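You operate a simulated robot arm through the tools that you are given. There is no shell and no other tool. Be economical: measure what you need, move in short steps, check, and stop when the job is done.

Carry out the task below with a simulated two-armed robot. There is one attempt and no reset: what you move stays moved.

TASK
Pick up the white box labelled "gloves m" from the top of the bottles table with one hand, pass it to the other hand and put it on the top of the parts table. Set down upright: white box.

The check looks at the end state, three seconds after you hand in, the way a careful person would. Anything else that was tipped, shoved, dropped, spilled or broken makes it a failure.

THE ROBOT
Two 7-joint arms with three-finger grippers on one trunk, on a base that drives. Base frame: it is fixed to the floor where the robot stands at the start and does not move with it; the origin is under the middle of the robot, x ahead of it, y to its left, z up. Lengths are in mm, angles in degrees, forces in N, time in s.
The left shoulder is at the start at [30, 124, 1008], the right one opposite. With the tool pointing down near the work surface each hand reaches from about 100 to 780 mm from the robot's upright axis, wherever it stands, measured 20 degrees to its own side. Places, roughly: top of the parts table [-1600, -3700, 900]. Payload 2.2 kg a hand.
The TCP of each hand is the grasp point between the finger pads, 28 mm short of the fingertips. In the tool frame z runs along the fingers and y along their closing line. Largest opening 102 mm; the body of the gripper starts 71 mm behind the TCP.
Orientation is that of the tool frame in the base frame, as a unit quaternion [w, x, y, z]. With the fingers straight down and closing along the base's y, the tool's x points along the base's -x, its y along +y and its z along -z.

THE INTERFACE
- The arms move only by the tool play_rows. It takes "left_commands", "right_commands" or both (then of equal length, played together; a hand with none holds still); each is a list of rows, each an object (a shift or turn left out is 0, a gripper value left out holds the last) with "delta_pos": the shift along the base's x, y, z in units of 40 mm (1.0 is 40 mm), a list of three; "angular": the turn, a rotation vector about the base's x, y, z in units of 5 degrees (1.0 is 5 degrees), a list of three; "grip": the opening, from 0 (shut) to 1 (fully open). In form: [{"delta_pos": [dx, dy, dz], "angular": [rx, ry, rz], "grip": grip}, ...]. A call has 1 to 12 rows; each row shifts and turns the commanded pose from where the row before left it. A call with a number of a shift or a turn outside -1 to 1 is refused whole. A row lasts 0.2 s, in which the tool goes at most 50 mm and 8.6 degrees; a call with a longer step from one row to the next is refused whole, and so is a gripper value outside its range. Where a pose cannot be reached the arm comes as near as it can. A force on the tool above 40 N (or 10 N above the force at the start of the call, whichever is more), or a blocked arm, ends the call early, and 0.2 s more pass. Each finger halts on what it meets, pressing with about 24 N; the grip force reading is that of the motor and also rises with nothing between the fingers. The clock runs only during rows and for 0.2 s after the last one: add rows that do not move to give the fingers time. The reply holds the time, the measured pose of the TCP, the force on the tool along the base axes, the opening and the grip force, in the units named above and with some noise, with the torque about the TCP (base axes, N m) and any sound that the robot's microphone picked up, and new pictures: "pictures" is both (left out), scene, wrist or none (wrist: the cameras of the hands that moved).
- Cameras (640 x 400 px; columns grow to the right, rows downward): "scene" is now at [49, 6.9, 1725.6]; the picture's right is [0.09, -1.00, 0.00], its down [-0.74, -0.07, -0.66] and it looks along [0.66, 0.06, -0.75] (base axes); focal length 251 px, centre (320, 200). "left" rides on the left gripper at [72, 38, -86] in its tool frame; the picture's right is [-0.47, 0.89, 0.00], its down [-0.60, -0.32, -0.73] and it looks along [-0.65, -0.34, 0.68] (tool axes); focal length 256 px, centre (320, 200). "right" rides on the right gripper at [69, 44, -86] in its tool frame; the picture's right is [-0.53, 0.85, 0.00], its down [-0.58, -0.36, -0.73] and it looks along [-0.62, -0.39, 0.68] (tool axes); focal length 256 px, centre (320, 200). There is no depth. A picture from a camera that has moved, and an enlarged one, comes with that camera's place and axes in the base frame and with its lens.
- lift_body(by): slides the trunk up (or, below 0, down) by that many mm; the arms and the scene camera ride with it, the base frame stays. It gives what a move gives, with no picture.
- roll_base(legs): drives the robot by 1 to 6 legs, each [ahead, left, turn to the left] in mm, mm and degrees, along the robot's own axes; the way and the turn of a leg run together, so that a leg with both is an arc; at most 1500 mm and 180 degrees a leg. The arms and the cameras ride along, it lands a little off, and it stops where it bumps. It gives what a move gives, and a new picture of the scene camera.
- pan_tilt(pan, tilt): turns the head with the scene camera to pan (to the left, within 143 degrees either way) and tilt (down, from -29 to 69), counted from straight ahead of the robot. It gives what a move gives, and a new picture of the scene camera.
- enlarge(camera, box): a new picture of the part [left, top, right, bottom] of that camera's present view, enlarged. No time passes.
- job_done(): hands the job in; it is judged then, once.

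Work in short steps. Places have to be worked out from the pictures, the camera data and where the tool is seen: move nearer, look again, correct. Check each grasp and each placing, and mend what went wrong. You have 120 turns and 260 pictures in all, those below and enlarged ones among them. Open the grippers and draw the arms clear of the work before you hand the job in, unless the task says otherwise; then end with one line.

The tools are called as a command line: name --argument value ..., lists and objects as JSON in quotes. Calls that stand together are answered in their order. play_rows: Moves the arms, as the interface text tells. Its arguments: {"type":"object","properties":{"left_commands":{"type":"array"},"right_commands":{"type":"array"},"pictures":{"type":"string","enum":["both","scene","wrist","none"]}},"required":[]} The other tools are called the same way: lift_body (by) slides the trunk up or down; roll_base (legs) drives the base; pan_tilt (pan, tilt) turns the head that bears the scene camera; enlarge (camera, box) takes an enlarged picture of a part of a camera's view; job_done () hands the job in.

At the start:

```text
time_s: 0.0
left_eef_pos: [656.0, 223.6, 1157.2]
left_tool_rot: [0.001, 0.0, 1.0, 0.0]
left_wrist_force: [-0.4, -0.3, 0.2]
left_ft_torque: [-0.01, 0.0, -0.03]
left_width: 101.7
left_grip_force: 0.1
right_eef_pos: [417.4, -265.4, 1123.4]
right_tool_rot: [0.0, 0.0, 1.0, 0.0]
right_wrist_force: [0.6, 1.1, 0.3]
right_ft_torque: [-0.02, -0.02, -0.02]
right_width: 101.9
right_grip_force: 0.0
trunk travel left (down, up): [-250.0, 290.0]
robot x, y, heading: [-1.7, 2.3, 0.0]
head pan, tilt: [5.2, 48.4]
```

scene: 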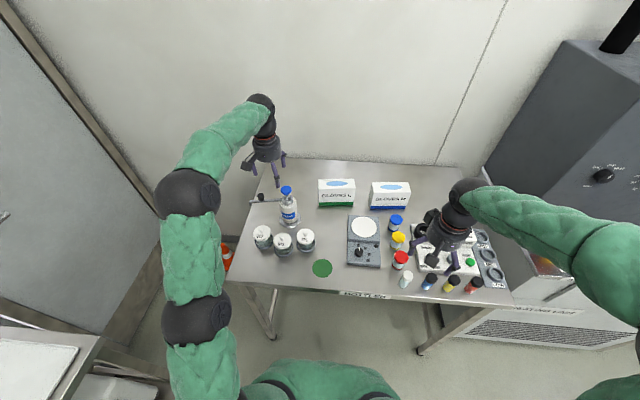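
right: 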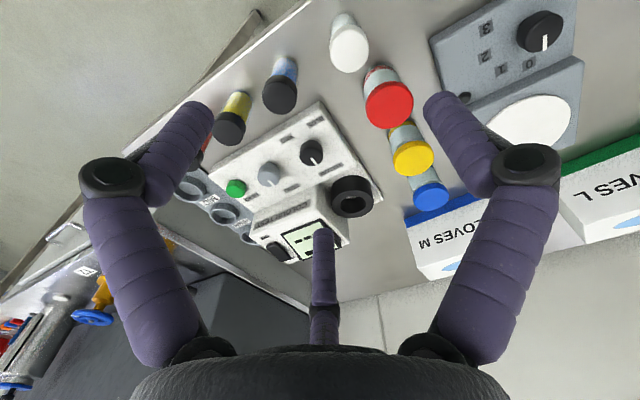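
left: 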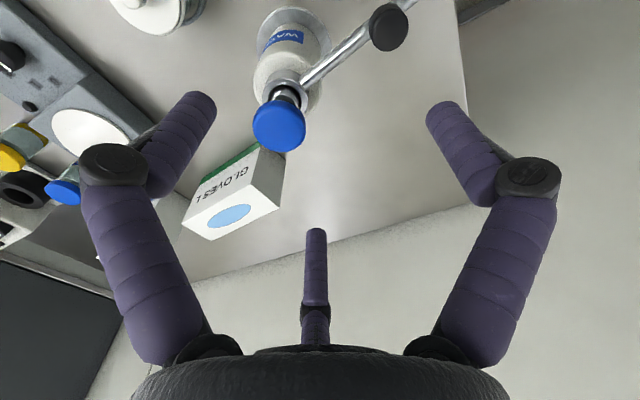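

The M box (blue stripe) is the right one of the two at the back of the table. I'll enlarge the view to measure it.

enlarge --camera "scene" --box '[300, 150, 460, 250]'

enlarge --camera "right" --box '[380, 120, 640, 290]'

```text
4.00 times, centred on (380, 200) of scene
camera zoom: at [49.0, 6.9, 1725.6], right [0.09, -1.0, 0.0], down [-0.74, -0.07, -0.66], along [0.66, 0.06, -0.75], focal length 1004 px, centre (80, 200)
```

zoom: 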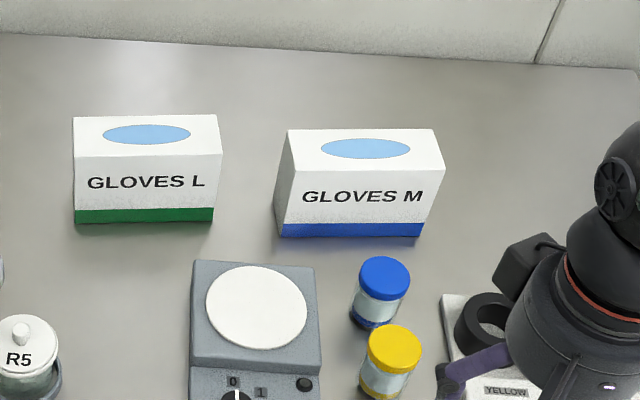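

```text
2.35 times, centred on (510, 205) of right
camera zoom: at [346.4, -221.7, 1209.9], right [0.53, 0.85, 0.0], down [0.58, -0.36, 0.73], along [0.62, -0.39, -0.68], focal length 602 px, centre (-127, 188)
```

zoom: 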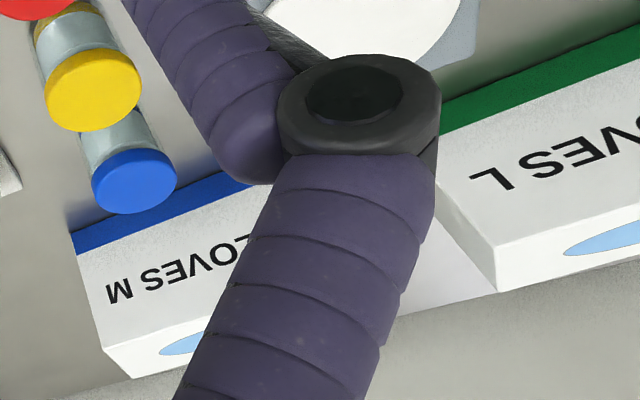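

Estimate: box M is about 144 wide × 60 deep × 96 high, centred near (764, -211), its top at about z=1016, yawed about 5°. Next I look at the gripper itself up close, as its wrist view looks odd.

enlarge --camera "scene" --box '[400, 160, 520, 310]'

enlarge --camera "scene" --box '[220, 80, 320, 240]'

```text
2.67 times, centred on (460, 235) of scene
camera zoom: at [49.0, 6.9, 1725.6], right [0.09, -1.0, 0.0], down [-0.74, -0.07, -0.66], along [0.66, 0.06, -0.75], focal length 669 px, centre (-53, 107)
```

zoom: 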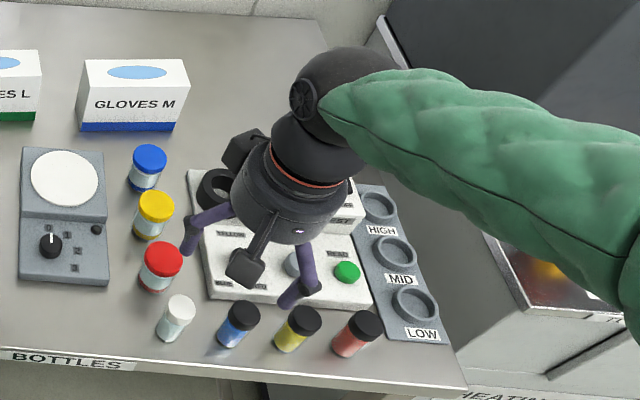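

```text
2.50 times, centred on (270, 160) of scene
camera zoom: at [49.0, 6.9, 1725.6], right [0.09, -1.0, 0.0], down [-0.74, -0.07, -0.66], along [0.66, 0.06, -0.75], focal length 627 px, centre (445, 300)
```

zoom: 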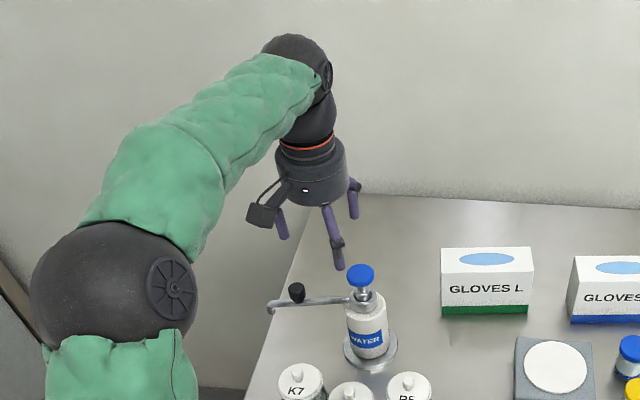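

The gripper looks three-pronged in the pictures, so I'll part-close the right one in free air to see how the fingers move.

play_rows --right_commands '[{"grip": 0.5}, {"grip": 0.5}, {"grip": 0.5}]'

enlarge --camera "scene" --box '[400, 160, 520, 310]'

```text
time_s: 0.8
left_eef_pos: [655.1, 222.5, 1157.4]
left_tool_rot: [0.0, 0.0, 1.0, 0.0]
left_wrist_force: [0.3, 0.4, -0.2]
left_ft_torque: [0.0, 0.02, 0.01]
left_width: 102.0
left_grip_force: 0.2
right_eef_pos: [417.4, -264.5, 1122.8]
right_tool_rot: [0.0, 0.0, 1.0, 0.0]
right_wrist_force: [1.0, 0.6, -0.3]
right_ft_torque: [0.02, -0.02, -0.04]
right_width: 51.0
right_grip_force: 0.0
trunk travel left (down, up): [-250.0, 290.0]
robot x, y, heading: [2.0, -0.2, -0.0]
head pan, tilt: [5.2, 48.4]
camera scene: at [49.0, 6.9, 1725.6], right [0.09, -1.0, 0.0], down [-0.74, -0.07, -0.66], along [0.66, 0.06, -0.75], focal length 251 px, centre (320, 200)
camera right: at [346.4, -221.7, 1209.9], right [0.53, 0.85, 0.0], down [0.58, -0.36, 0.73], along [0.62, -0.39, -0.68], focal length 256 px, centre (320, 200)
```

scene: 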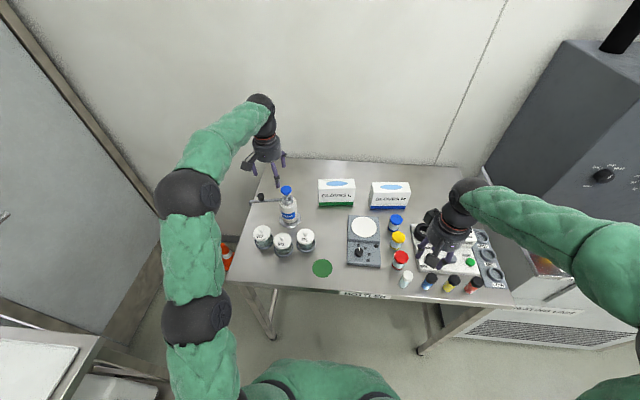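
right: 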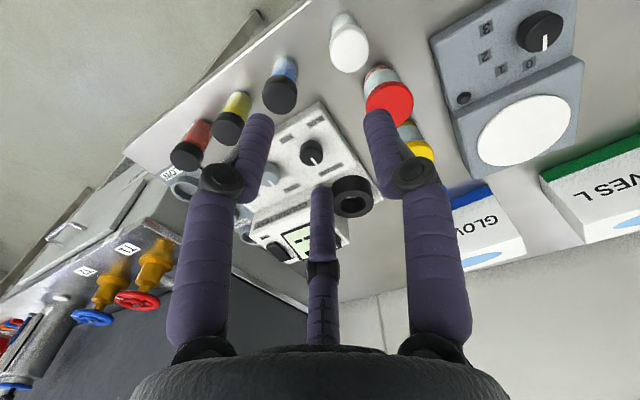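

```text
2.67 times, centred on (460, 235) of scene
camera zoom: at [49.0, 6.9, 1725.6], right [0.09, -1.0, 0.0], down [-0.74, -0.07, -0.66], along [0.66, 0.06, -0.75], focal length 669 px, centre (-53, 107)
```

zoom: 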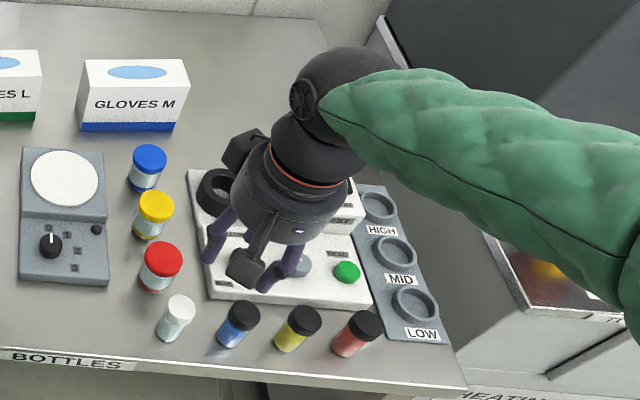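

The prongs close radially in the picture, but the stated geometry is two-finger along tool y; I'll go in carefully and judge by readings. First I raise both hands, open the right one and turn it so it closes along the box's depth.

play_rows --right_commands '[{"delta_pos": [0, 0, 1], "angular": [0, 0, -1], "grip": 1}, {"delta_pos": [0, 0, 1], "angular": [0, 0, -1]}, {"angular": [0, 0, -1]}, {"angular": [0, 0, -1]}, {"angular": [0, 0, -1]}, {"angular": [0, 0, -1]}, {"angular": [0, 0, -1]}, {"angular": [0, 0, -1]}, {"angular": [0, 0, -1]}, {"angular": [0, 0, -1]}, {"angular": [0, 0, -1]}, {"angular": [0, 0, -1]}]' --left_commands '[{"delta_pos": [0, 0, 1]}, {"delta_pos": [0, 0, 1]}, {"delta_pos": [0, 0, 1]}, {"delta_pos": [-1, 0, 0]}, {"delta_pos": [-1, 0, 0]}, {"delta_pos": [-1, 0, 0]}, {"delta_pos": [-1, 0, 0]}, {}, {}, {}, {}, {}]' --pictures "none"

play_rows --right_commands '[{"angular": [0, 0, -1]}, {"angular": [0, 0, -1]}, {"angular": [0, 0, -1]}, {"angular": [0, 0, -1]}, {"angular": [0, 0, -1.0]}, {"angular": [0.997, 0.081, -0.07]}, {"angular": [0.997, 0.081, 0]}, {"angular": [0.997, 0.081, 0]}, {"angular": [0.997, 0.081, 0]}, {"angular": [0.997, 0.081, 0]}, {"angular": [0.997, 0.081, 0]}, {"angular": [0.997, 0.081, 0]}]' --pictures "both"

```text
time_s: 3.4
left_eef_pos: [495.2, 225.5, 1279.8]
left_tool_rot: [0.0, 0.0, 1.0, 0.0]
left_wrist_force: [0.1, 0.1, 0.4]
left_ft_torque: [0.0, 0.0, -0.02]
left_width: 101.9
left_grip_force: 0.1
right_eef_pos: [416.9, -265.3, 1203.9]
right_tool_rot: [0.0, 0.5, 0.866, 0.0]
right_wrist_force: [-0.2, -0.6, 0.4]
right_ft_torque: [0.0, -0.01, 0.02]
right_width: 102.0
right_grip_force: 0.1
trunk travel left (down, up): [-250.0, 290.0]
robot x, y, heading: [2.9, 2.1, -0.1]
head pan, tilt: [5.2, 48.4]
```

```text
time_s: 6.0
left_eef_pos: [497.0, 224.3, 1279.7]
left_tool_rot: [-0.001, 0.0, 1.0, -0.001]
left_wrist_force: [0.8, 0.1, -0.2]
left_ft_torque: [-0.01, -0.04, -0.07]
left_width: 102.2
left_grip_force: 0.0
right_eef_pos: [417.0, -265.5, 1203.5]
right_tool_rot: [-0.221, 0.646, 0.701, 0.205]
right_wrist_force: [0.4, -0.7, 0.0]
right_ft_torque: [0.0, 0.01, 0.0]
right_width: 102.2
right_grip_force: 0.0
trunk travel left (down, up): [-250.0, 290.0]
robot x, y, heading: [1.0, -4.2, 0.3]
head pan, tilt: [5.2, 48.4]
camera scene: at [49.2, 6.4, 1725.6], right [0.09, -1.0, 0.0], down [-0.74, -0.07, -0.66], along [0.66, 0.06, -0.75], focal length 251 px, centre (320, 200)
camera right: at [458.3, -254.6, 1314.6], right [0.88, -0.37, -0.31], down [-0.29, -0.92, 0.27], along [-0.38, -0.14, -0.91], focal length 256 px, centre (320, 200)
```

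scene: 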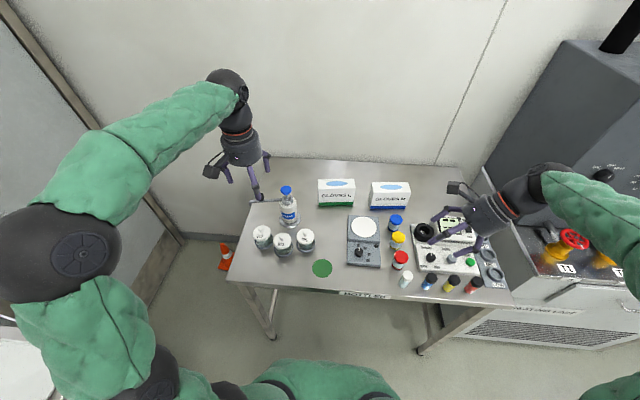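
right: 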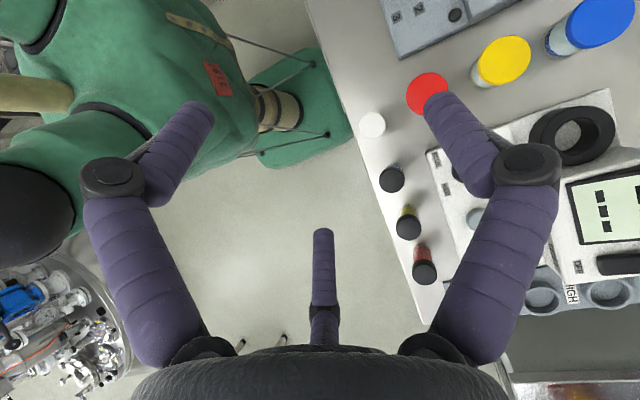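

Both hands are clear and the base has room before the table edge. I drive 80 mm ahead so the box is comfortably within reach.

roll_base --legs '[[80, 0, 0]]'

```text
time_s: 7.1
left_eef_pos: [577.7, 224.0, 1278.6]
left_tool_rot: [0.0, 0.001, 1.0, 0.0]
left_wrist_force: [0.0, 0.2, 0.2]
left_ft_torque: [-0.01, 0.05, -0.02]
left_width: 102.0
left_grip_force: 0.0
right_eef_pos: [496.9, -264.7, 1203.2]
right_tool_rot: [-0.223, 0.646, 0.701, 0.204]
right_wrist_force: [0.7, -0.5, -0.5]
right_ft_torque: [-0.01, 0.02, 0.04]
right_width: 102.1
right_grip_force: 0.1
trunk travel left (down, up): [-250.0, 290.0]
robot x, y, heading: [79.0, -1.7, 0.1]
head pan, tilt: [5.2, 48.4]
camera scene: at [130.8, 7.0, 1725.5], right [0.09, -1.0, 0.0], down [-0.75, -0.07, -0.66], along [0.66, 0.06, -0.75], focal length 251 px, centre (320, 200)
```

scene: 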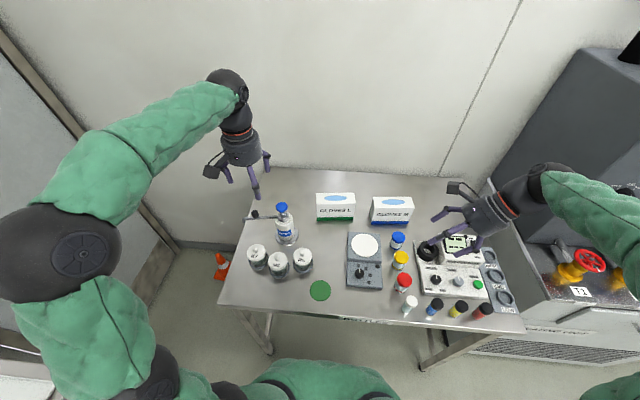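

I'm moving the right hand to a stand-off up and to the right of box M, then checking alignment.

play_rows --right_commands '[{"delta_pos": [0.84, -0.15, 0]}, {"delta_pos": [0.84, -0.15, 0]}, {"delta_pos": [0.84, -0.15, 0]}, {"delta_pos": [0.84, -0.15, 0]}, {"delta_pos": [0.84, -0.15, 0]}, {"delta_pos": [0.84, -0.15, -0.3]}, {"delta_pos": [0.84, -0.15, -0.8]}, {"delta_pos": [0.84, -0.15, -0.9]}, {}]' --pictures "both"

enlarge --camera "scene" --box '[330, 150, 490, 250]'

```text
time_s: 9.1
left_eef_pos: [573.4, 222.8, 1280.3]
left_tool_rot: [0.001, 0.0, 1.0, -0.001]
left_wrist_force: [-0.6, -0.5, 0.3]
left_ft_torque: [0.01, -0.06, -0.02]
left_width: 102.0
left_grip_force: 0.0
right_eef_pos: [759.5, -310.7, 1121.4]
right_tool_rot: [-0.222, 0.646, 0.702, 0.204]
right_wrist_force: [-0.8, 0.3, 0.3]
right_ft_torque: [0.0, 0.01, 0.0]
right_width: 102.3
right_grip_force: 0.1
right hand out of reach, approached as far as the arm can: row 8
trunk travel left (down, up): [-250.0, 290.0]
robot x, y, heading: [85.9, 0.8, 0.2]
head pan, tilt: [5.2, 48.4]
camera scene: at [127.1, 7.1, 1725.7], right [0.09, -1.0, 0.0], down [-0.74, -0.07, -0.66], along [0.66, 0.06, -0.75], focal length 251 px, centre (320, 200)
camera right: at [800.6, -300.3, 1233.1], right [0.88, -0.37, -0.31], down [-0.29, -0.92, 0.27], along [-0.38, -0.15, -0.91], focal length 256 px, centre (320, 200)
```

scene: 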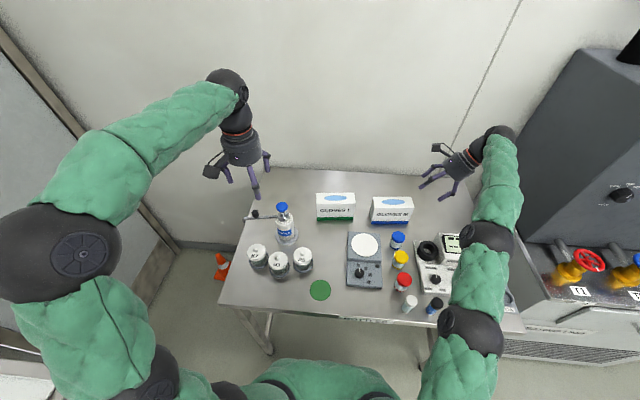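
right: 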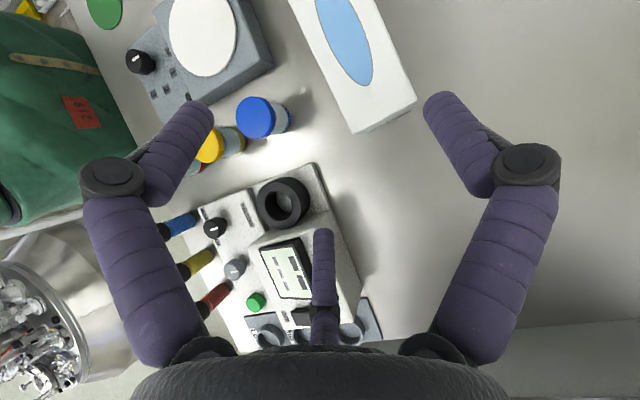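

```text
4.00 times, centred on (410, 200) of scene
camera zoom: at [127.1, 7.1, 1725.7], right [0.09, -1.0, 0.0], down [-0.74, -0.07, -0.66], along [0.66, 0.06, -0.75], focal length 1004 px, centre (-40, 200)
```

zoom: 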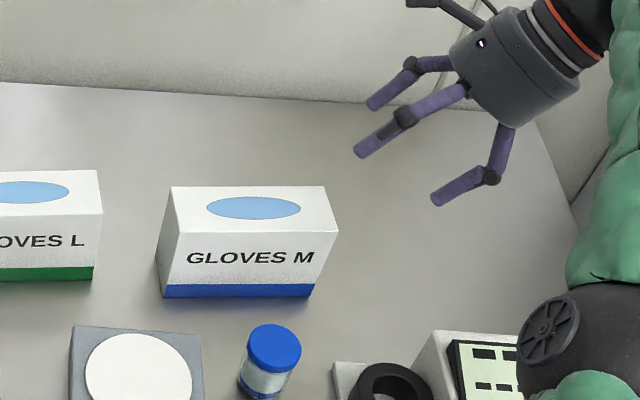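

The arm is at its limit at this height, and my re-measurement of the box agrees. I raise the trunk so the shoulder is nearer the wrist height, which gains reach.

lift_body --by 130

pan_tilt --pan 0 --tilt 69

```text
time_s: 10.6
left_eef_pos: [577.1, 224.2, 1408.9]
left_tool_rot: [0.0, 0.0, 1.0, -0.001]
left_wrist_force: [1.0, -0.1, -0.1]
left_ft_torque: [0.0, 0.02, 0.0]
left_width: 101.9
left_grip_force: 0.1
right_eef_pos: [759.1, -310.2, 1251.0]
right_tool_rot: [-0.222, 0.647, 0.7, 0.205]
right_wrist_force: [0.2, -0.2, -0.5]
right_ft_torque: [0.0, -0.01, 0.01]
right_width: 102.0
right_grip_force: 0.1
trunk travel left (down, up): [-380.0, 160.0]
robot x, y, heading: [80.8, -1.0, -0.1]
head pan, tilt: [5.2, 48.4]
```

```text
time_s: 11.5
left_eef_pos: [576.0, 225.0, 1409.0]
left_tool_rot: [0.0, 0.0, 1.0, 0.0]
left_wrist_force: [0.0, -0.3, 0.9]
left_ft_torque: [-0.01, 0.01, -0.04]
left_width: 102.1
left_grip_force: 0.0
right_eef_pos: [761.0, -310.9, 1251.0]
right_tool_rot: [-0.222, 0.647, 0.701, 0.204]
right_wrist_force: [0.0, -0.5, -0.3]
right_ft_torque: [-0.01, -0.01, -0.04]
right_width: 101.9
right_grip_force: 0.2
trunk travel left (down, up): [-380.0, 160.0]
robot x, y, heading: [79.4, 1.4, 0.1]
head pan, tilt: [0.0, 68.8]
camera scene: at [106.6, -0.2, 1831.5], right [0.0, -1.0, 0.0], down [-0.93, 0.0, -0.36], along [0.36, 0.0, -0.93], focal length 251 px, centre (320, 200)
```

scene: 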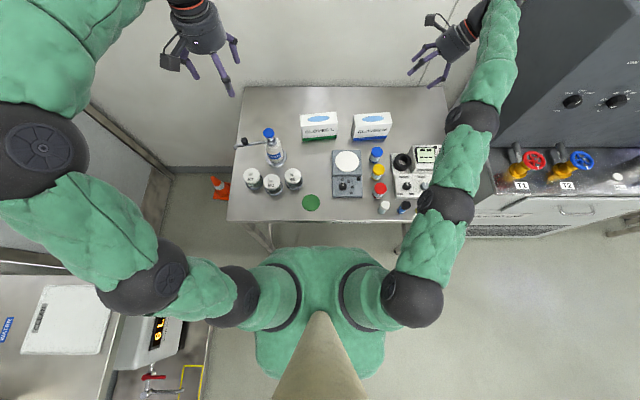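

There's little room left ahead, so I don't drive further. I descend the right hand to the stand-off just beside and above the box.

play_rows --right_commands '[{"delta_pos": [0, 0, -0.85]}, {"delta_pos": [0, 0, -0.85]}, {"delta_pos": [0.1, 0, -0.85]}, {"delta_pos": [0.1, 0, -0.85]}, {"delta_pos": [0, 0, -0.75]}, {}]' --pictures "both"

pan_tilt --pan -12 --tilt 48

enlarge --camera "scene" --box '[270, 120, 430, 220]'

```text
time_s: 12.9
left_eef_pos: [574.9, 225.1, 1409.5]
left_tool_rot: [0.0, 0.0, 1.0, 0.0]
left_wrist_force: [0.6, -0.6, 0.4]
left_ft_torque: [0.01, -0.01, 0.03]
left_width: 102.2
left_grip_force: 0.2
right_eef_pos: [769.2, -310.4, 1083.8]
right_tool_rot: [-0.221, 0.647, 0.701, 0.205]
right_wrist_force: [0.5, 0.5, -0.7]
right_ft_torque: [-0.03, -0.03, -0.02]
right_width: 102.0
right_grip_force: 0.0
trunk travel left (down, up): [-380.0, 160.0]
robot x, y, heading: [79.8, 2.2, -0.2]
head pan, tilt: [0.0, 68.8]
camera scene: at [106.3, 0.0, 1831.5], right [0.0, -1.0, 0.0], down [-0.93, 0.0, -0.36], along [0.36, 0.0, -0.93], focal length 251 px, centre (320, 200)
camera right: at [810.6, -300.4, 1196.1], right [0.88, -0.37, -0.31], down [-0.29, -0.92, 0.27], along [-0.38, -0.15, -0.91], focal length 256 px, centre (320, 200)
```

scene: 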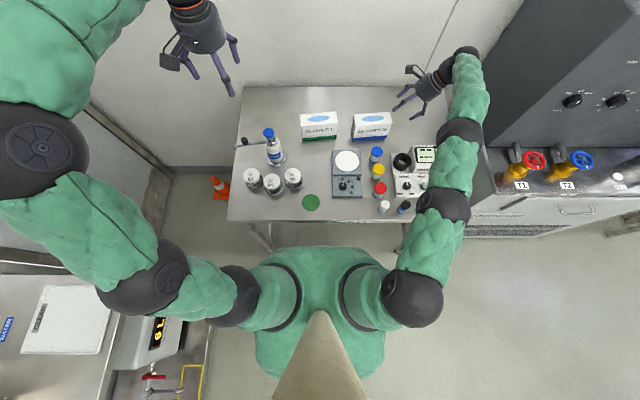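
right: 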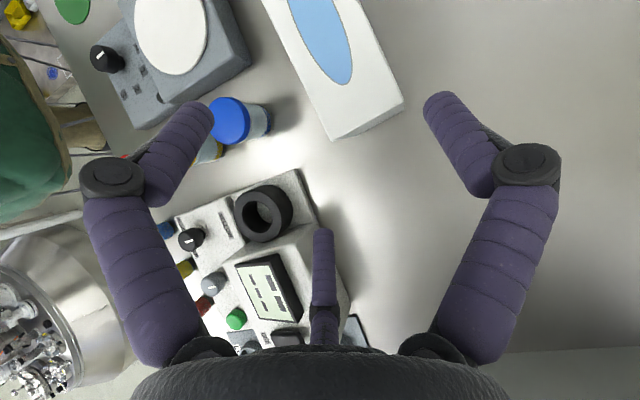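

```text
time_s: 13.7
left_eef_pos: [577.0, 222.6, 1410.2]
left_tool_rot: [0.0, 0.001, 1.0, 0.0]
left_wrist_force: [0.0, 0.1, 0.0]
left_ft_torque: [0.03, -0.01, 0.01]
left_width: 101.9
left_grip_force: 0.1
right_eef_pos: [769.7, -310.0, 1084.4]
right_tool_rot: [-0.222, 0.647, 0.701, 0.204]
right_wrist_force: [0.0, -0.6, -0.1]
right_ft_torque: [-0.06, 0.02, 0.04]
right_width: 102.1
right_grip_force: 0.0
trunk travel left (down, up): [-380.0, 160.0]
robot x, y, heading: [79.2, -2.0, -0.0]
head pan, tilt: [-12.0, 48.0]
camera scene: at [127.8, -16.5, 1856.1], right [-0.21, -0.98, 0.0], down [-0.73, 0.15, -0.67], along [0.65, -0.14, -0.74], focal length 251 px, centre (320, 200)
```

scene: 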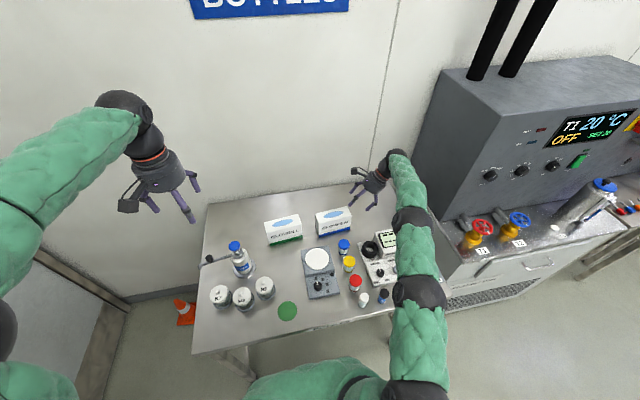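

```text
4.00 times, centred on (350, 170) of scene
camera zoom: at [127.8, -16.5, 1856.1], right [-0.21, -0.98, 0.0], down [-0.73, 0.15, -0.67], along [0.65, -0.14, -0.74], focal length 1004 px, centre (200, 320)
```

zoom: 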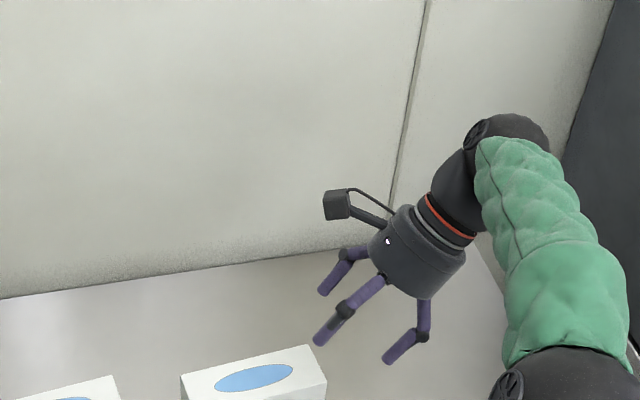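

I check the box's end corners in the wrist view more closely before closing in.

enlarge --camera "right" --box '[240, 0, 440, 160]'

enlarge --camera "scene" --box '[290, 180, 410, 255]'

```text
2.50 times, centred on (340, 80) of right
camera zoom: at [810.8, -300.4, 1195.9], right [0.88, -0.37, -0.31], down [-0.29, -0.92, 0.27], along [-0.38, -0.15, -0.91], focal length 640 px, centre (270, 500)
```

zoom: 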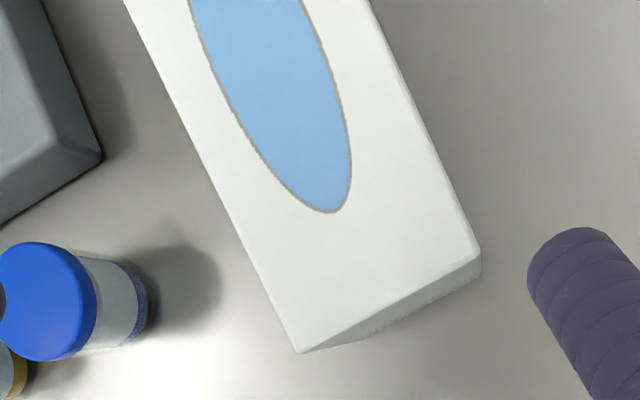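

```text
5.33 times, centred on (350, 218) of scene
camera zoom: at [127.8, -16.5, 1856.1], right [-0.21, -0.98, 0.0], down [-0.73, 0.15, -0.67], along [0.65, -0.14, -0.74], focal length 1338 px, centre (160, 107)
```

zoom: 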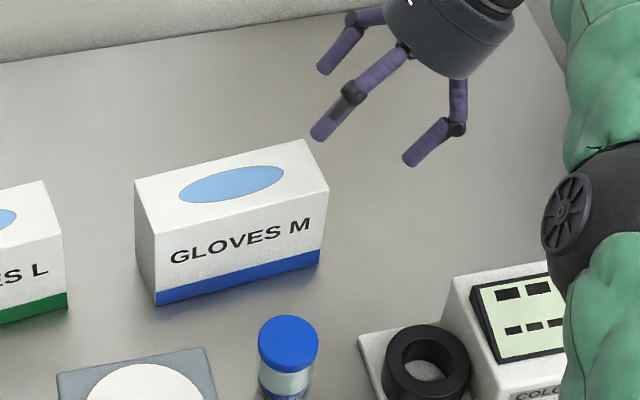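

Cross-checking all views gives a consistent result with the table at z≈904: box top ≈1000, centre ≈(780, -216), yaw 5°. So the grasp point is about (783, -247, 964); I go to its stand-off first.

play_rows --right_commands '[{"delta_pos": [0.45, -0.15, -0.2]}, {"delta_pos": [0, 0, -0.3]}, {}]' --pictures "wrist"

```text
time_s: 14.5
left_eef_pos: [576.9, 223.8, 1409.2]
left_tool_rot: [0.0, 0.0, 1.0, 0.0]
left_wrist_force: [0.7, 0.0, 0.0]
left_ft_torque: [0.01, 0.02, 0.06]
left_width: 102.1
left_grip_force: 0.1
right_eef_pos: [776.0, -312.5, 1069.2]
right_tool_rot: [-0.221, 0.647, 0.7, 0.204]
right_wrist_force: [0.2, -0.4, -0.7]
right_ft_torque: [0.0, 0.02, -0.03]
right_width: 102.0
right_grip_force: 0.0
right hand out of reach, approached as far as the arm can: row 1
trunk travel left (down, up): [-380.0, 160.0]
robot x, y, heading: [80.8, 2.7, 0.2]
head pan, tilt: [-12.0, 48.0]
camera right: at [817.4, -301.7, 1179.8], right [0.88, -0.37, -0.31], down [-0.29, -0.92, 0.27], along [-0.38, -0.15, -0.91], focal length 256 px, centre (320, 200)
```

right: 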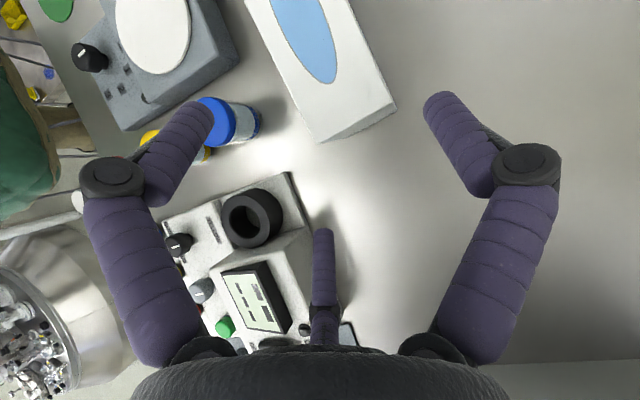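

Still out of reach at the wrist. I pull the hand back and up, then shift the base 130 mm to the right, which shortens the reach.

play_rows --right_commands '[{"delta_pos": [-0.5, 0, 1]}, {"delta_pos": [-0.8, 0.2, 0.8]}, {"delta_pos": [-0.9, 0.4, 0.4]}, {"delta_pos": [-1, 0.5, 0]}, {"delta_pos": [-1, 0.5, 0]}, {"delta_pos": [-0.8, 0.4, 0]}, {}]' --pictures "none"

roll_base --legs '[[0, -130, 0]]'

```text
time_s: 16.1
left_eef_pos: [576.4, 224.5, 1409.6]
left_tool_rot: [0.0, 0.0, 1.0, 0.0]
left_wrist_force: [-0.7, -0.4, 0.6]
left_ft_torque: [-0.01, 0.02, 0.02]
left_width: 102.0
left_grip_force: 0.0
right_eef_pos: [576.8, -232.8, 1156.8]
right_tool_rot: [-0.221, 0.647, 0.7, 0.205]
right_wrist_force: [0.2, 0.6, -0.7]
right_ft_torque: [0.0, 0.01, 0.01]
right_width: 102.1
right_grip_force: 0.0
trunk travel left (down, up): [-380.0, 160.0]
robot x, y, heading: [80.7, 1.0, 0.0]
head pan, tilt: [-12.0, 48.0]
```

```text
time_s: 17.4
left_eef_pos: [575.4, 96.8, 1408.9]
left_tool_rot: [-0.001, -0.001, 1.0, 0.0]
left_wrist_force: [0.3, -0.3, 0.0]
left_ft_torque: [0.05, -0.03, 0.0]
left_width: 102.1
left_grip_force: 0.1
right_eef_pos: [578.3, -358.7, 1157.0]
right_tool_rot: [-0.222, 0.645, 0.702, 0.205]
right_wrist_force: [-0.3, -0.7, 0.1]
right_ft_torque: [0.0, -0.01, -0.02]
right_width: 102.0
right_grip_force: 0.0
trunk travel left (down, up): [-380.0, 160.0]
robot x, y, heading: [82.5, -127.4, 0.0]
head pan, tilt: [-12.0, 48.0]
camera scene: at [127.9, -144.7, 1856.1], right [-0.2, -0.98, 0.0], down [-0.73, 0.15, -0.67], along [0.65, -0.14, -0.74], focal length 251 px, centre (320, 200)
```

scene: 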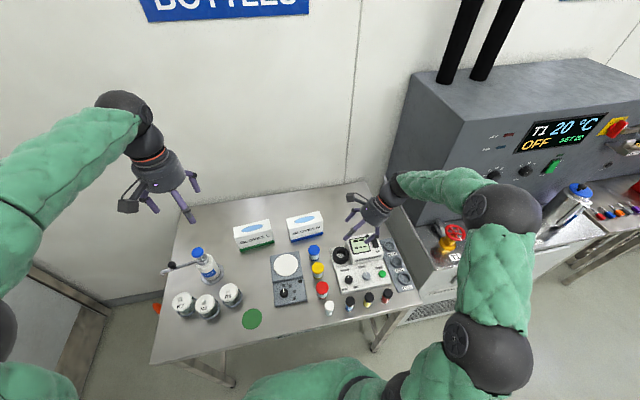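

Good. Now I bring the right hand to the stand-off (788, -316, 1064).

play_rows --right_commands '[{"delta_pos": [0.88, 0.18, 0]}, {"delta_pos": [0.88, 0.18, 0]}, {"delta_pos": [0.88, 0.18, 0]}, {"delta_pos": [0.88, 0.18, -0.2]}, {"delta_pos": [0.88, 0.18, -0.5]}, {"delta_pos": [0.87, 0.18, -0.8]}, {"delta_pos": [0, 0, -0.82]}, {}]' --pictures "both"

```text
time_s: 19.2
left_eef_pos: [575.3, 98.6, 1408.8]
left_tool_rot: [0.0, -0.001, 1.0, -0.001]
left_wrist_force: [-0.1, 0.1, 0.0]
left_ft_torque: [0.01, 0.03, 0.01]
left_width: 102.0
left_grip_force: 0.0
right_eef_pos: [789.1, -313.1, 1063.8]
right_tool_rot: [-0.221, 0.645, 0.703, 0.203]
right_wrist_force: [0.1, -0.6, 0.7]
right_ft_torque: [-0.01, 0.0, -0.02]
right_width: 102.0
right_grip_force: 0.0
trunk travel left (down, up): [-380.0, 160.0]
robot x, y, heading: [80.6, -129.7, 0.3]
head pan, tilt: [-12.0, 48.0]
camera scene: at [128.2, -143.8, 1856.2], right [-0.21, -0.98, 0.0], down [-0.73, 0.15, -0.67], along [0.65, -0.14, -0.74], focal length 251 px, centre (320, 200)
camera right: at [831.3, -303.3, 1174.9], right [0.88, -0.36, -0.31], down [-0.29, -0.92, 0.27], along [-0.38, -0.15, -0.91], focal length 256 px, centre (320, 200)
```

scene: 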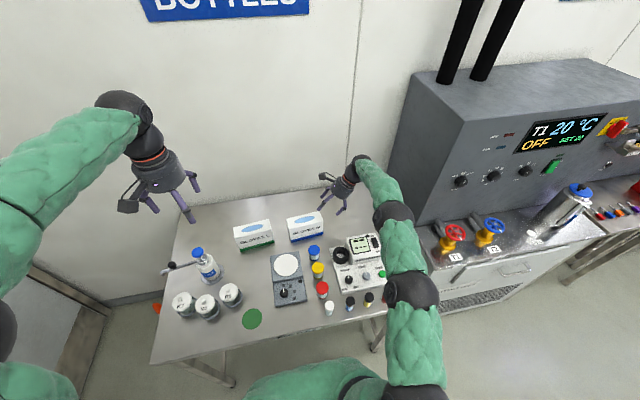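
right: 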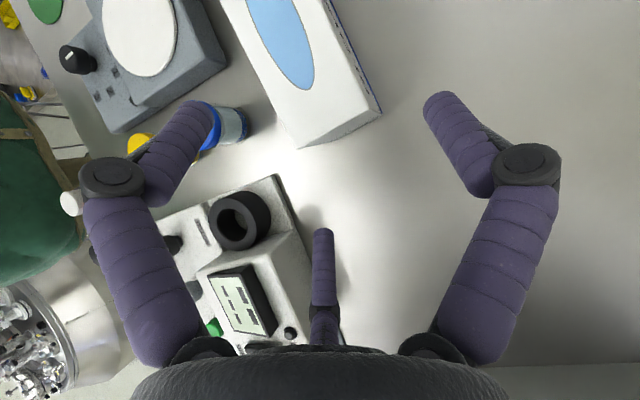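

Corner check puts the end's midline at x≈790, matching the tool path. I advance 70 mm along the finger axis and look.

play_rows --right_commands '[{"delta_pos": [0, 0.33, -0.478]}, {"delta_pos": [-0.01, 0.33, -0.478]}, {"delta_pos": [-0.02, 0.33, -0.478]}, {}]' --pictures "both"

enlarge --camera "scene" --box '[270, 140, 390, 270]'

```text
time_s: 20.2
left_eef_pos: [575.1, 97.8, 1408.4]
left_tool_rot: [0.001, 0.0, 1.0, 0.0]
left_wrist_force: [-0.5, 0.8, -0.5]
left_ft_torque: [-0.01, 0.01, -0.02]
left_width: 101.7
left_grip_force: 0.0
right_eef_pos: [788.8, -274.3, 1005.8]
right_tool_rot: [-0.223, 0.645, 0.702, 0.204]
right_wrist_force: [0.1, -0.3, 0.7]
right_ft_torque: [0.01, 0.01, -0.02]
right_width: 102.1
right_grip_force: 0.1
trunk travel left (down, up): [-380.0, 160.0]
robot x, y, heading: [83.9, -124.6, 0.1]
head pan, tilt: [-12.0, 48.0]
camera scene: at [127.8, -144.6, 1856.2], right [-0.21, -0.98, 0.0], down [-0.73, 0.15, -0.67], along [0.65, -0.14, -0.74], focal length 251 px, centre (320, 200)
camera right: at [830.3, -264.0, 1117.7], right [0.88, -0.36, -0.31], down [-0.29, -0.92, 0.27], along [-0.38, -0.15, -0.91], focal length 256 px, centre (320, 200)
```

scene: 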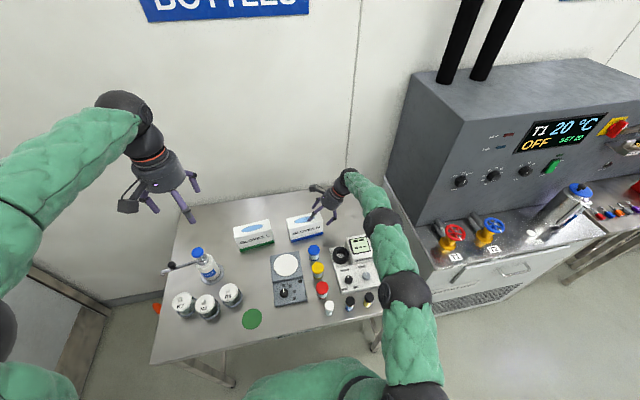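
right: 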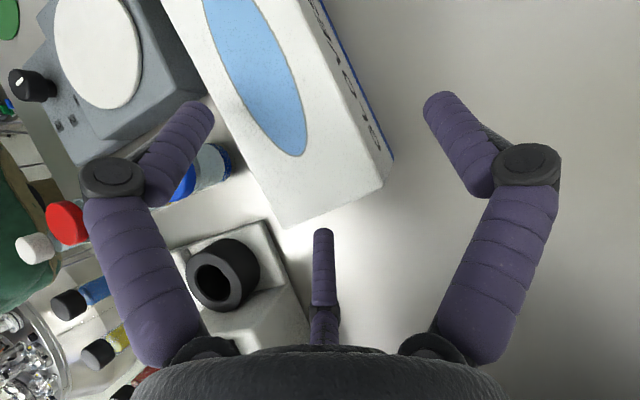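

```text
3.08 times, centred on (330, 205) of scene
camera zoom: at [127.8, -144.6, 1856.2], right [-0.21, -0.98, 0.0], down [-0.73, 0.15, -0.67], along [0.65, -0.14, -0.74], focal length 772 px, centre (289, 185)
```

zoom: 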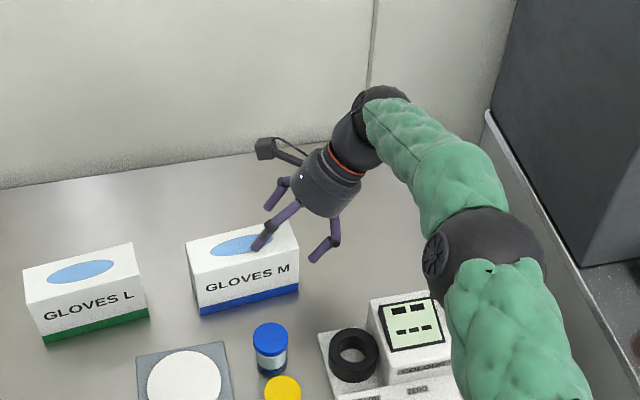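

The drawn prongs would touch the box if they were real, so I advance in small 5 mm steps and watch the forces.

play_rows --right_commands '[{"delta_pos": [0, 0.0715, -0.102]}, {"delta_pos": [0, 0.0715, -0.102]}, {"delta_pos": [0, 0.0715, -0.102]}, {}]' --pictures "wrist"

enlarge --camera "scene" --box '[280, 170, 360, 250]'

```text
time_s: 21.2
left_eef_pos: [575.1, 96.8, 1408.9]
left_tool_rot: [0.0, -0.001, 1.0, 0.0]
left_wrist_force: [-0.9, 0.0, -0.3]
left_ft_torque: [0.03, 0.02, -0.03]
left_width: 102.1
left_grip_force: 0.1
right_eef_pos: [787.3, -266.7, 996.2]
right_tool_rot: [-0.222, 0.645, 0.702, 0.203]
right_wrist_force: [-0.3, -0.7, -0.1]
right_ft_torque: [-0.03, 0.02, 0.02]
right_width: 102.0
right_grip_force: 0.1
trunk travel left (down, up): [-380.0, 160.0]
robot x, y, heading: [82.9, -125.7, 0.1]
head pan, tilt: [-12.0, 48.0]
camera right: at [829.4, -255.6, 1106.2], right [0.88, -0.36, -0.31], down [-0.29, -0.92, 0.27], along [-0.38, -0.15, -0.91], focal length 256 px, centre (320, 200)
```

right: 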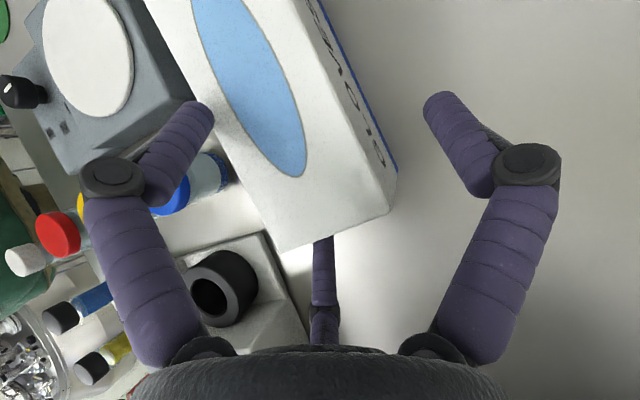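

```text
5.00 times, centred on (320, 210) of scene
camera zoom: at [128.0, -144.5, 1856.1], right [-0.21, -0.98, 0.0], down [-0.73, 0.15, -0.67], along [0.65, -0.14, -0.74], focal length 1254 px, centre (320, 150)
```

zoom: 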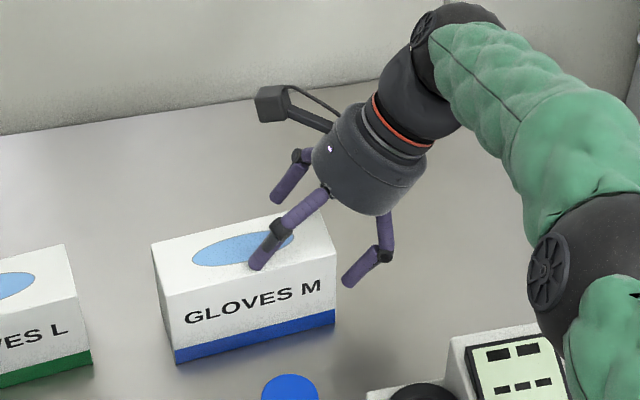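

No force and the box hasn't moved, so the middle prongs look to be only drawn. I continue in small steps to full depth, still watching forces.

play_rows --right_commands '[{"delta_pos": [0, 0.0715, -0.102]}, {"delta_pos": [0, 0.0715, -0.102]}, {"delta_pos": [-0.01, 0.0715, -0.102]}, {}]' --pictures "wrist"

enlarge --camera "scene" --box '[280, 170, 360, 250]'

```text
time_s: 22.2
left_eef_pos: [575.1, 96.9, 1409.9]
left_tool_rot: [0.0, 0.0, 1.0, 0.0]
left_wrist_force: [0.7, -0.4, -0.4]
left_ft_torque: [-0.02, 0.05, 0.03]
left_width: 102.2
left_grip_force: 0.1
right_eef_pos: [791.2, -260.7, 992.4]
right_tool_rot: [-0.218, 0.646, 0.701, 0.209]
right_wrist_force: [-5.0, -3.8, 15.4]
right_ft_torque: [0.66, 0.49, 0.36]
right_width: 102.2
right_grip_force: 0.0
trunk travel left (down, up): [-380.0, 160.0]
robot x, y, heading: [80.6, -129.3, 0.1]
head pan, tilt: [-12.0, 48.0]
stopped in row 4 (right hand): the force on the tool passed its limit at 42 N (the readings are from after the stop); the commanded pose is now the measured one
camera right: at [832.5, -251.3, 1103.6], right [0.88, -0.37, -0.3], down [-0.3, -0.92, 0.26], along [-0.37, -0.14, -0.92], focal length 256 px, centre (320, 200)
```

right: 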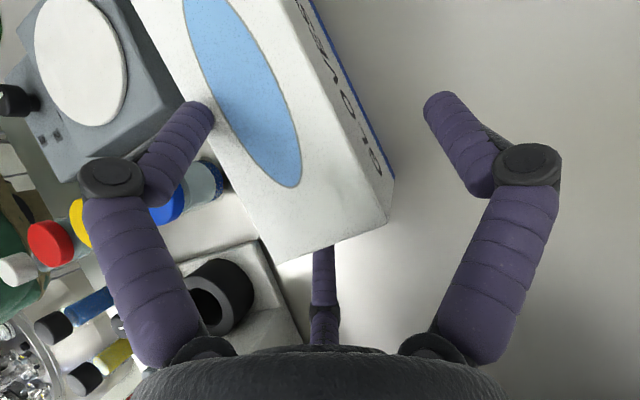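

```text
5.00 times, centred on (320, 210) of scene
camera zoom: at [127.9, -144.4, 1856.0], right [-0.21, -0.98, 0.0], down [-0.73, 0.15, -0.67], along [0.65, -0.14, -0.74], focal length 1254 px, centre (320, 150)
```

zoom: 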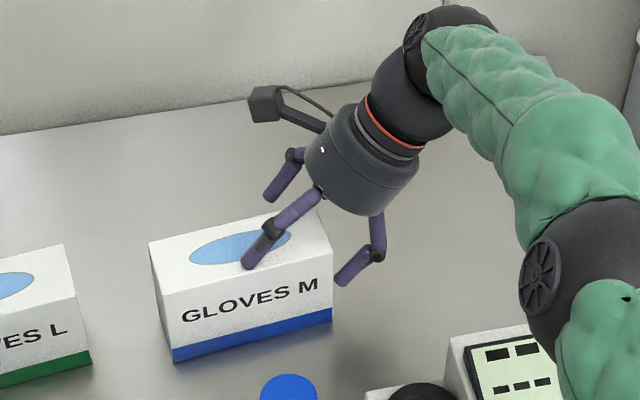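

Contact: the force and torque point to the inner prong, so the gripper really has three fingers (a thumb at +y and a pair at 120°). I back off along the axis, then shift the hand about 12 mm towards the pair's side so the box fits between pair and thumb.

play_rows --right_commands '[{"delta_pos": [0, -0.36, 0.51]}, {"delta_pos": [0, -0.36, 0.51]}, {"delta_pos": [-0.5, 0, 0]}, {}]' --pictures "wrist"

enlarge --camera "scene" --box '[280, 170, 360, 250]'

enlarge --camera "right" --box '[180, 0, 440, 250]'

```text
time_s: 23.2
left_eef_pos: [576.6, 97.6, 1408.7]
left_tool_rot: [0.0, 0.0, 1.0, 0.0]
left_wrist_force: [-0.1, -0.3, 0.0]
left_ft_torque: [-0.01, -0.05, -0.01]
left_width: 102.3
left_grip_force: 0.1
right_eef_pos: [770.9, -289.8, 1027.6]
right_tool_rot: [-0.219, 0.646, 0.701, 0.208]
right_wrist_force: [0.6, -0.1, 1.5]
right_ft_torque: [0.01, 0.01, 0.01]
right_width: 101.9
right_grip_force: 0.0
trunk travel left (down, up): [-380.0, 160.0]
robot x, y, heading: [79.3, -133.3, 0.1]
head pan, tilt: [-12.0, 48.0]
camera right: at [812.0, -279.1, 1139.8], right [0.88, -0.37, -0.3], down [-0.29, -0.92, 0.26], along [-0.37, -0.14, -0.92], focal length 256 px, centre (320, 200)
```

right: 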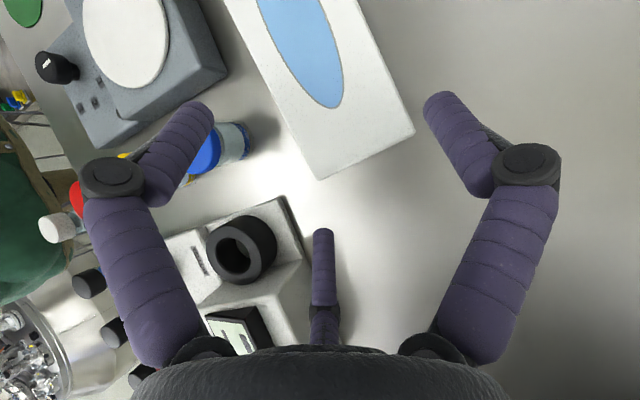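

```text
5.00 times, centred on (320, 210) of scene
camera zoom: at [128.8, -144.6, 1856.1], right [-0.21, -0.98, 0.0], down [-0.73, 0.15, -0.67], along [0.65, -0.14, -0.74], focal length 1254 px, centre (320, 150)
```

zoom: 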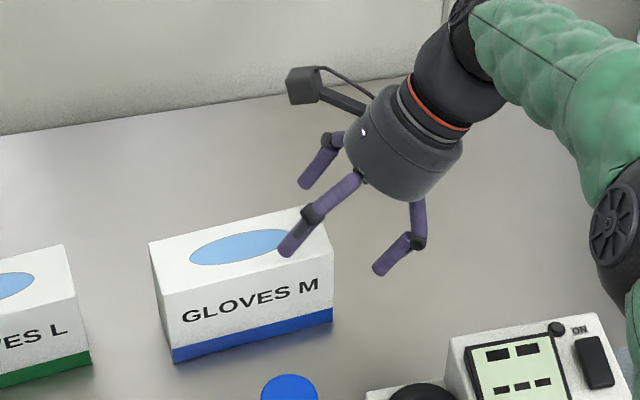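

```text
1.60 times, centred on (310, 125) of right
camera zoom: at [812.0, -279.1, 1139.8], right [0.88, -0.37, -0.3], down [-0.29, -0.92, 0.26], along [-0.37, -0.14, -0.92], focal length 410 px, centre (336, 320)
```

zoom: 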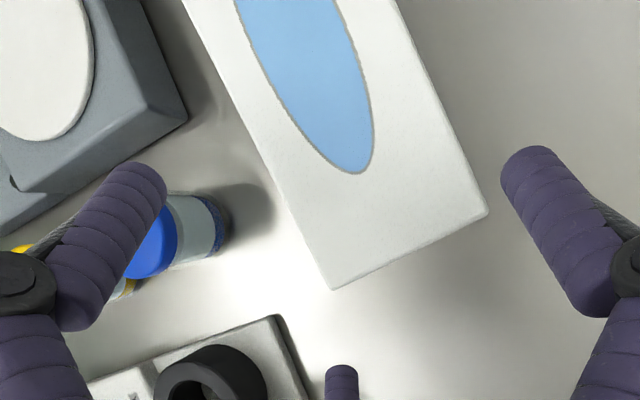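

The box barely moved (centre ≈(781, -214)). I go down along the axis to TCP ≈(772, -253, 975) with the box now offset towards the thumb.

play_rows --right_commands '[{"delta_pos": [0.005, 0.155, -0.22]}, {"delta_pos": [0.005, 0.155, -0.22]}, {"delta_pos": [0.005, 0.155, -0.22]}, {"delta_pos": [0.005, 0.155, -0.22]}, {}]' --pictures "wrist"

enlarge --camera "scene" --box '[280, 170, 360, 250]'

```text
time_s: 24.4
left_eef_pos: [575.6, 96.1, 1410.2]
left_tool_rot: [0.0, -0.002, 1.0, 0.0]
left_wrist_force: [0.7, 0.6, 0.8]
left_ft_torque: [-0.01, 0.0, 0.04]
left_width: 102.2
left_grip_force: 0.1
right_eef_pos: [771.5, -264.9, 993.8]
right_tool_rot: [-0.217, 0.646, 0.702, 0.208]
right_wrist_force: [-0.3, -1.0, 0.8]
right_ft_torque: [-0.01, 0.02, 0.0]
right_width: 102.1
right_grip_force: 0.0
trunk travel left (down, up): [-380.0, 160.0]
robot x, y, heading: [79.2, -129.9, 0.0]
head pan, tilt: [-12.0, 48.0]
camera right: at [811.4, -255.2, 1105.8], right [0.88, -0.37, -0.3], down [-0.29, -0.92, 0.26], along [-0.37, -0.14, -0.92], focal length 256 px, centre (320, 200)
```

right: 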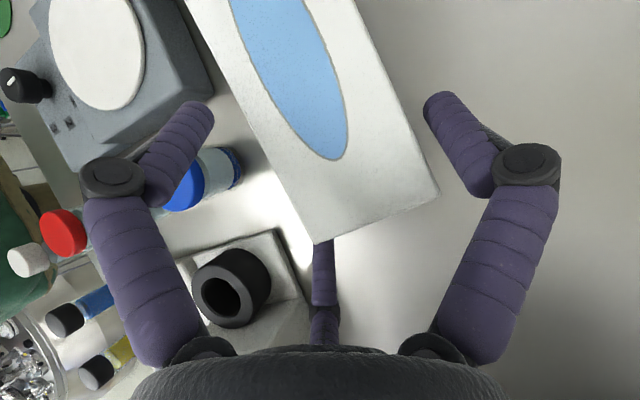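

```text
5.00 times, centred on (320, 210) of scene
camera zoom: at [127.6, -144.8, 1856.1], right [-0.21, -0.98, 0.0], down [-0.73, 0.15, -0.67], along [0.65, -0.14, -0.74], focal length 1254 px, centre (320, 150)
```

zoom: 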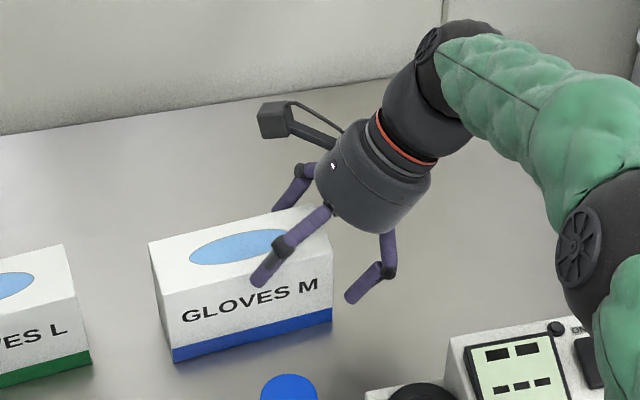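

Projection of the box's front edge at finger depth leaves about 6 mm clearance for the lower prong. I continue the last ~20 mm in small steps.

play_rows --right_commands '[{"delta_pos": [0.01, 0.1, -0.14]}, {"delta_pos": [0.01, 0.1, -0.14]}, {"delta_pos": [0.01, 0.1, -0.14]}, {}]' --pictures "wrist"

enlarge --camera "scene" --box '[280, 170, 360, 250]'

```text
time_s: 25.4
left_eef_pos: [576.3, 96.5, 1409.0]
left_tool_rot: [0.001, -0.001, 1.0, 0.0]
left_wrist_force: [0.7, 0.0, 0.8]
left_ft_torque: [-0.01, 0.04, -0.01]
left_width: 101.9
left_grip_force: 0.2
right_eef_pos: [772.3, -253.5, 977.3]
right_tool_rot: [-0.218, 0.646, 0.701, 0.208]
right_wrist_force: [0.6, 0.1, 0.3]
right_ft_torque: [0.02, -0.02, 0.0]
right_width: 102.1
right_grip_force: 0.1
trunk travel left (down, up): [-380.0, 160.0]
robot x, y, heading: [78.0, -130.5, 0.1]
head pan, tilt: [-12.0, 48.0]
camera right: at [812.9, -242.5, 1089.0], right [0.88, -0.37, -0.3], down [-0.29, -0.92, 0.26], along [-0.37, -0.14, -0.92], focal length 256 px, centre (320, 200)
```

right: 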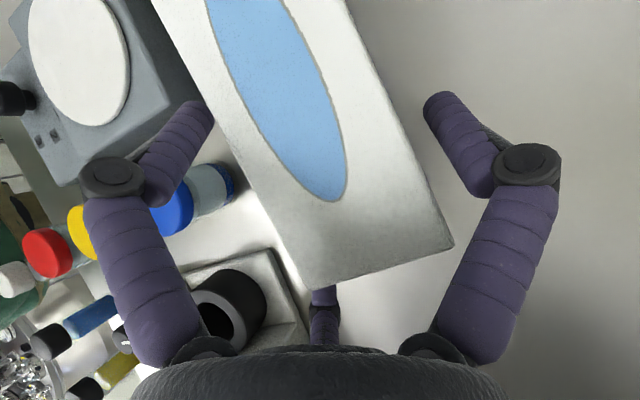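

```text
5.00 times, centred on (320, 210) of scene
camera zoom: at [127.8, -144.7, 1856.1], right [-0.21, -0.98, 0.0], down [-0.73, 0.15, -0.67], along [0.65, -0.14, -0.74], focal length 1254 px, centre (320, 150)
```

zoom: 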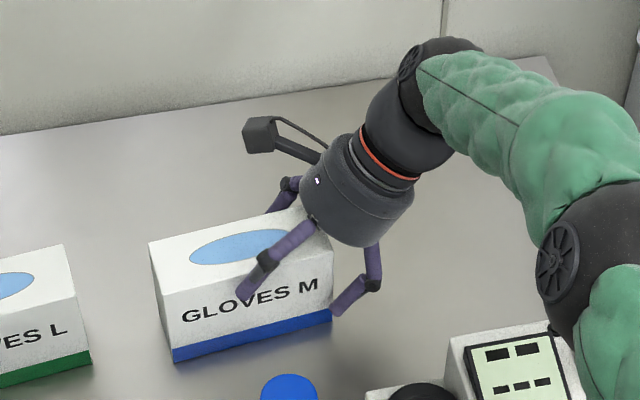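

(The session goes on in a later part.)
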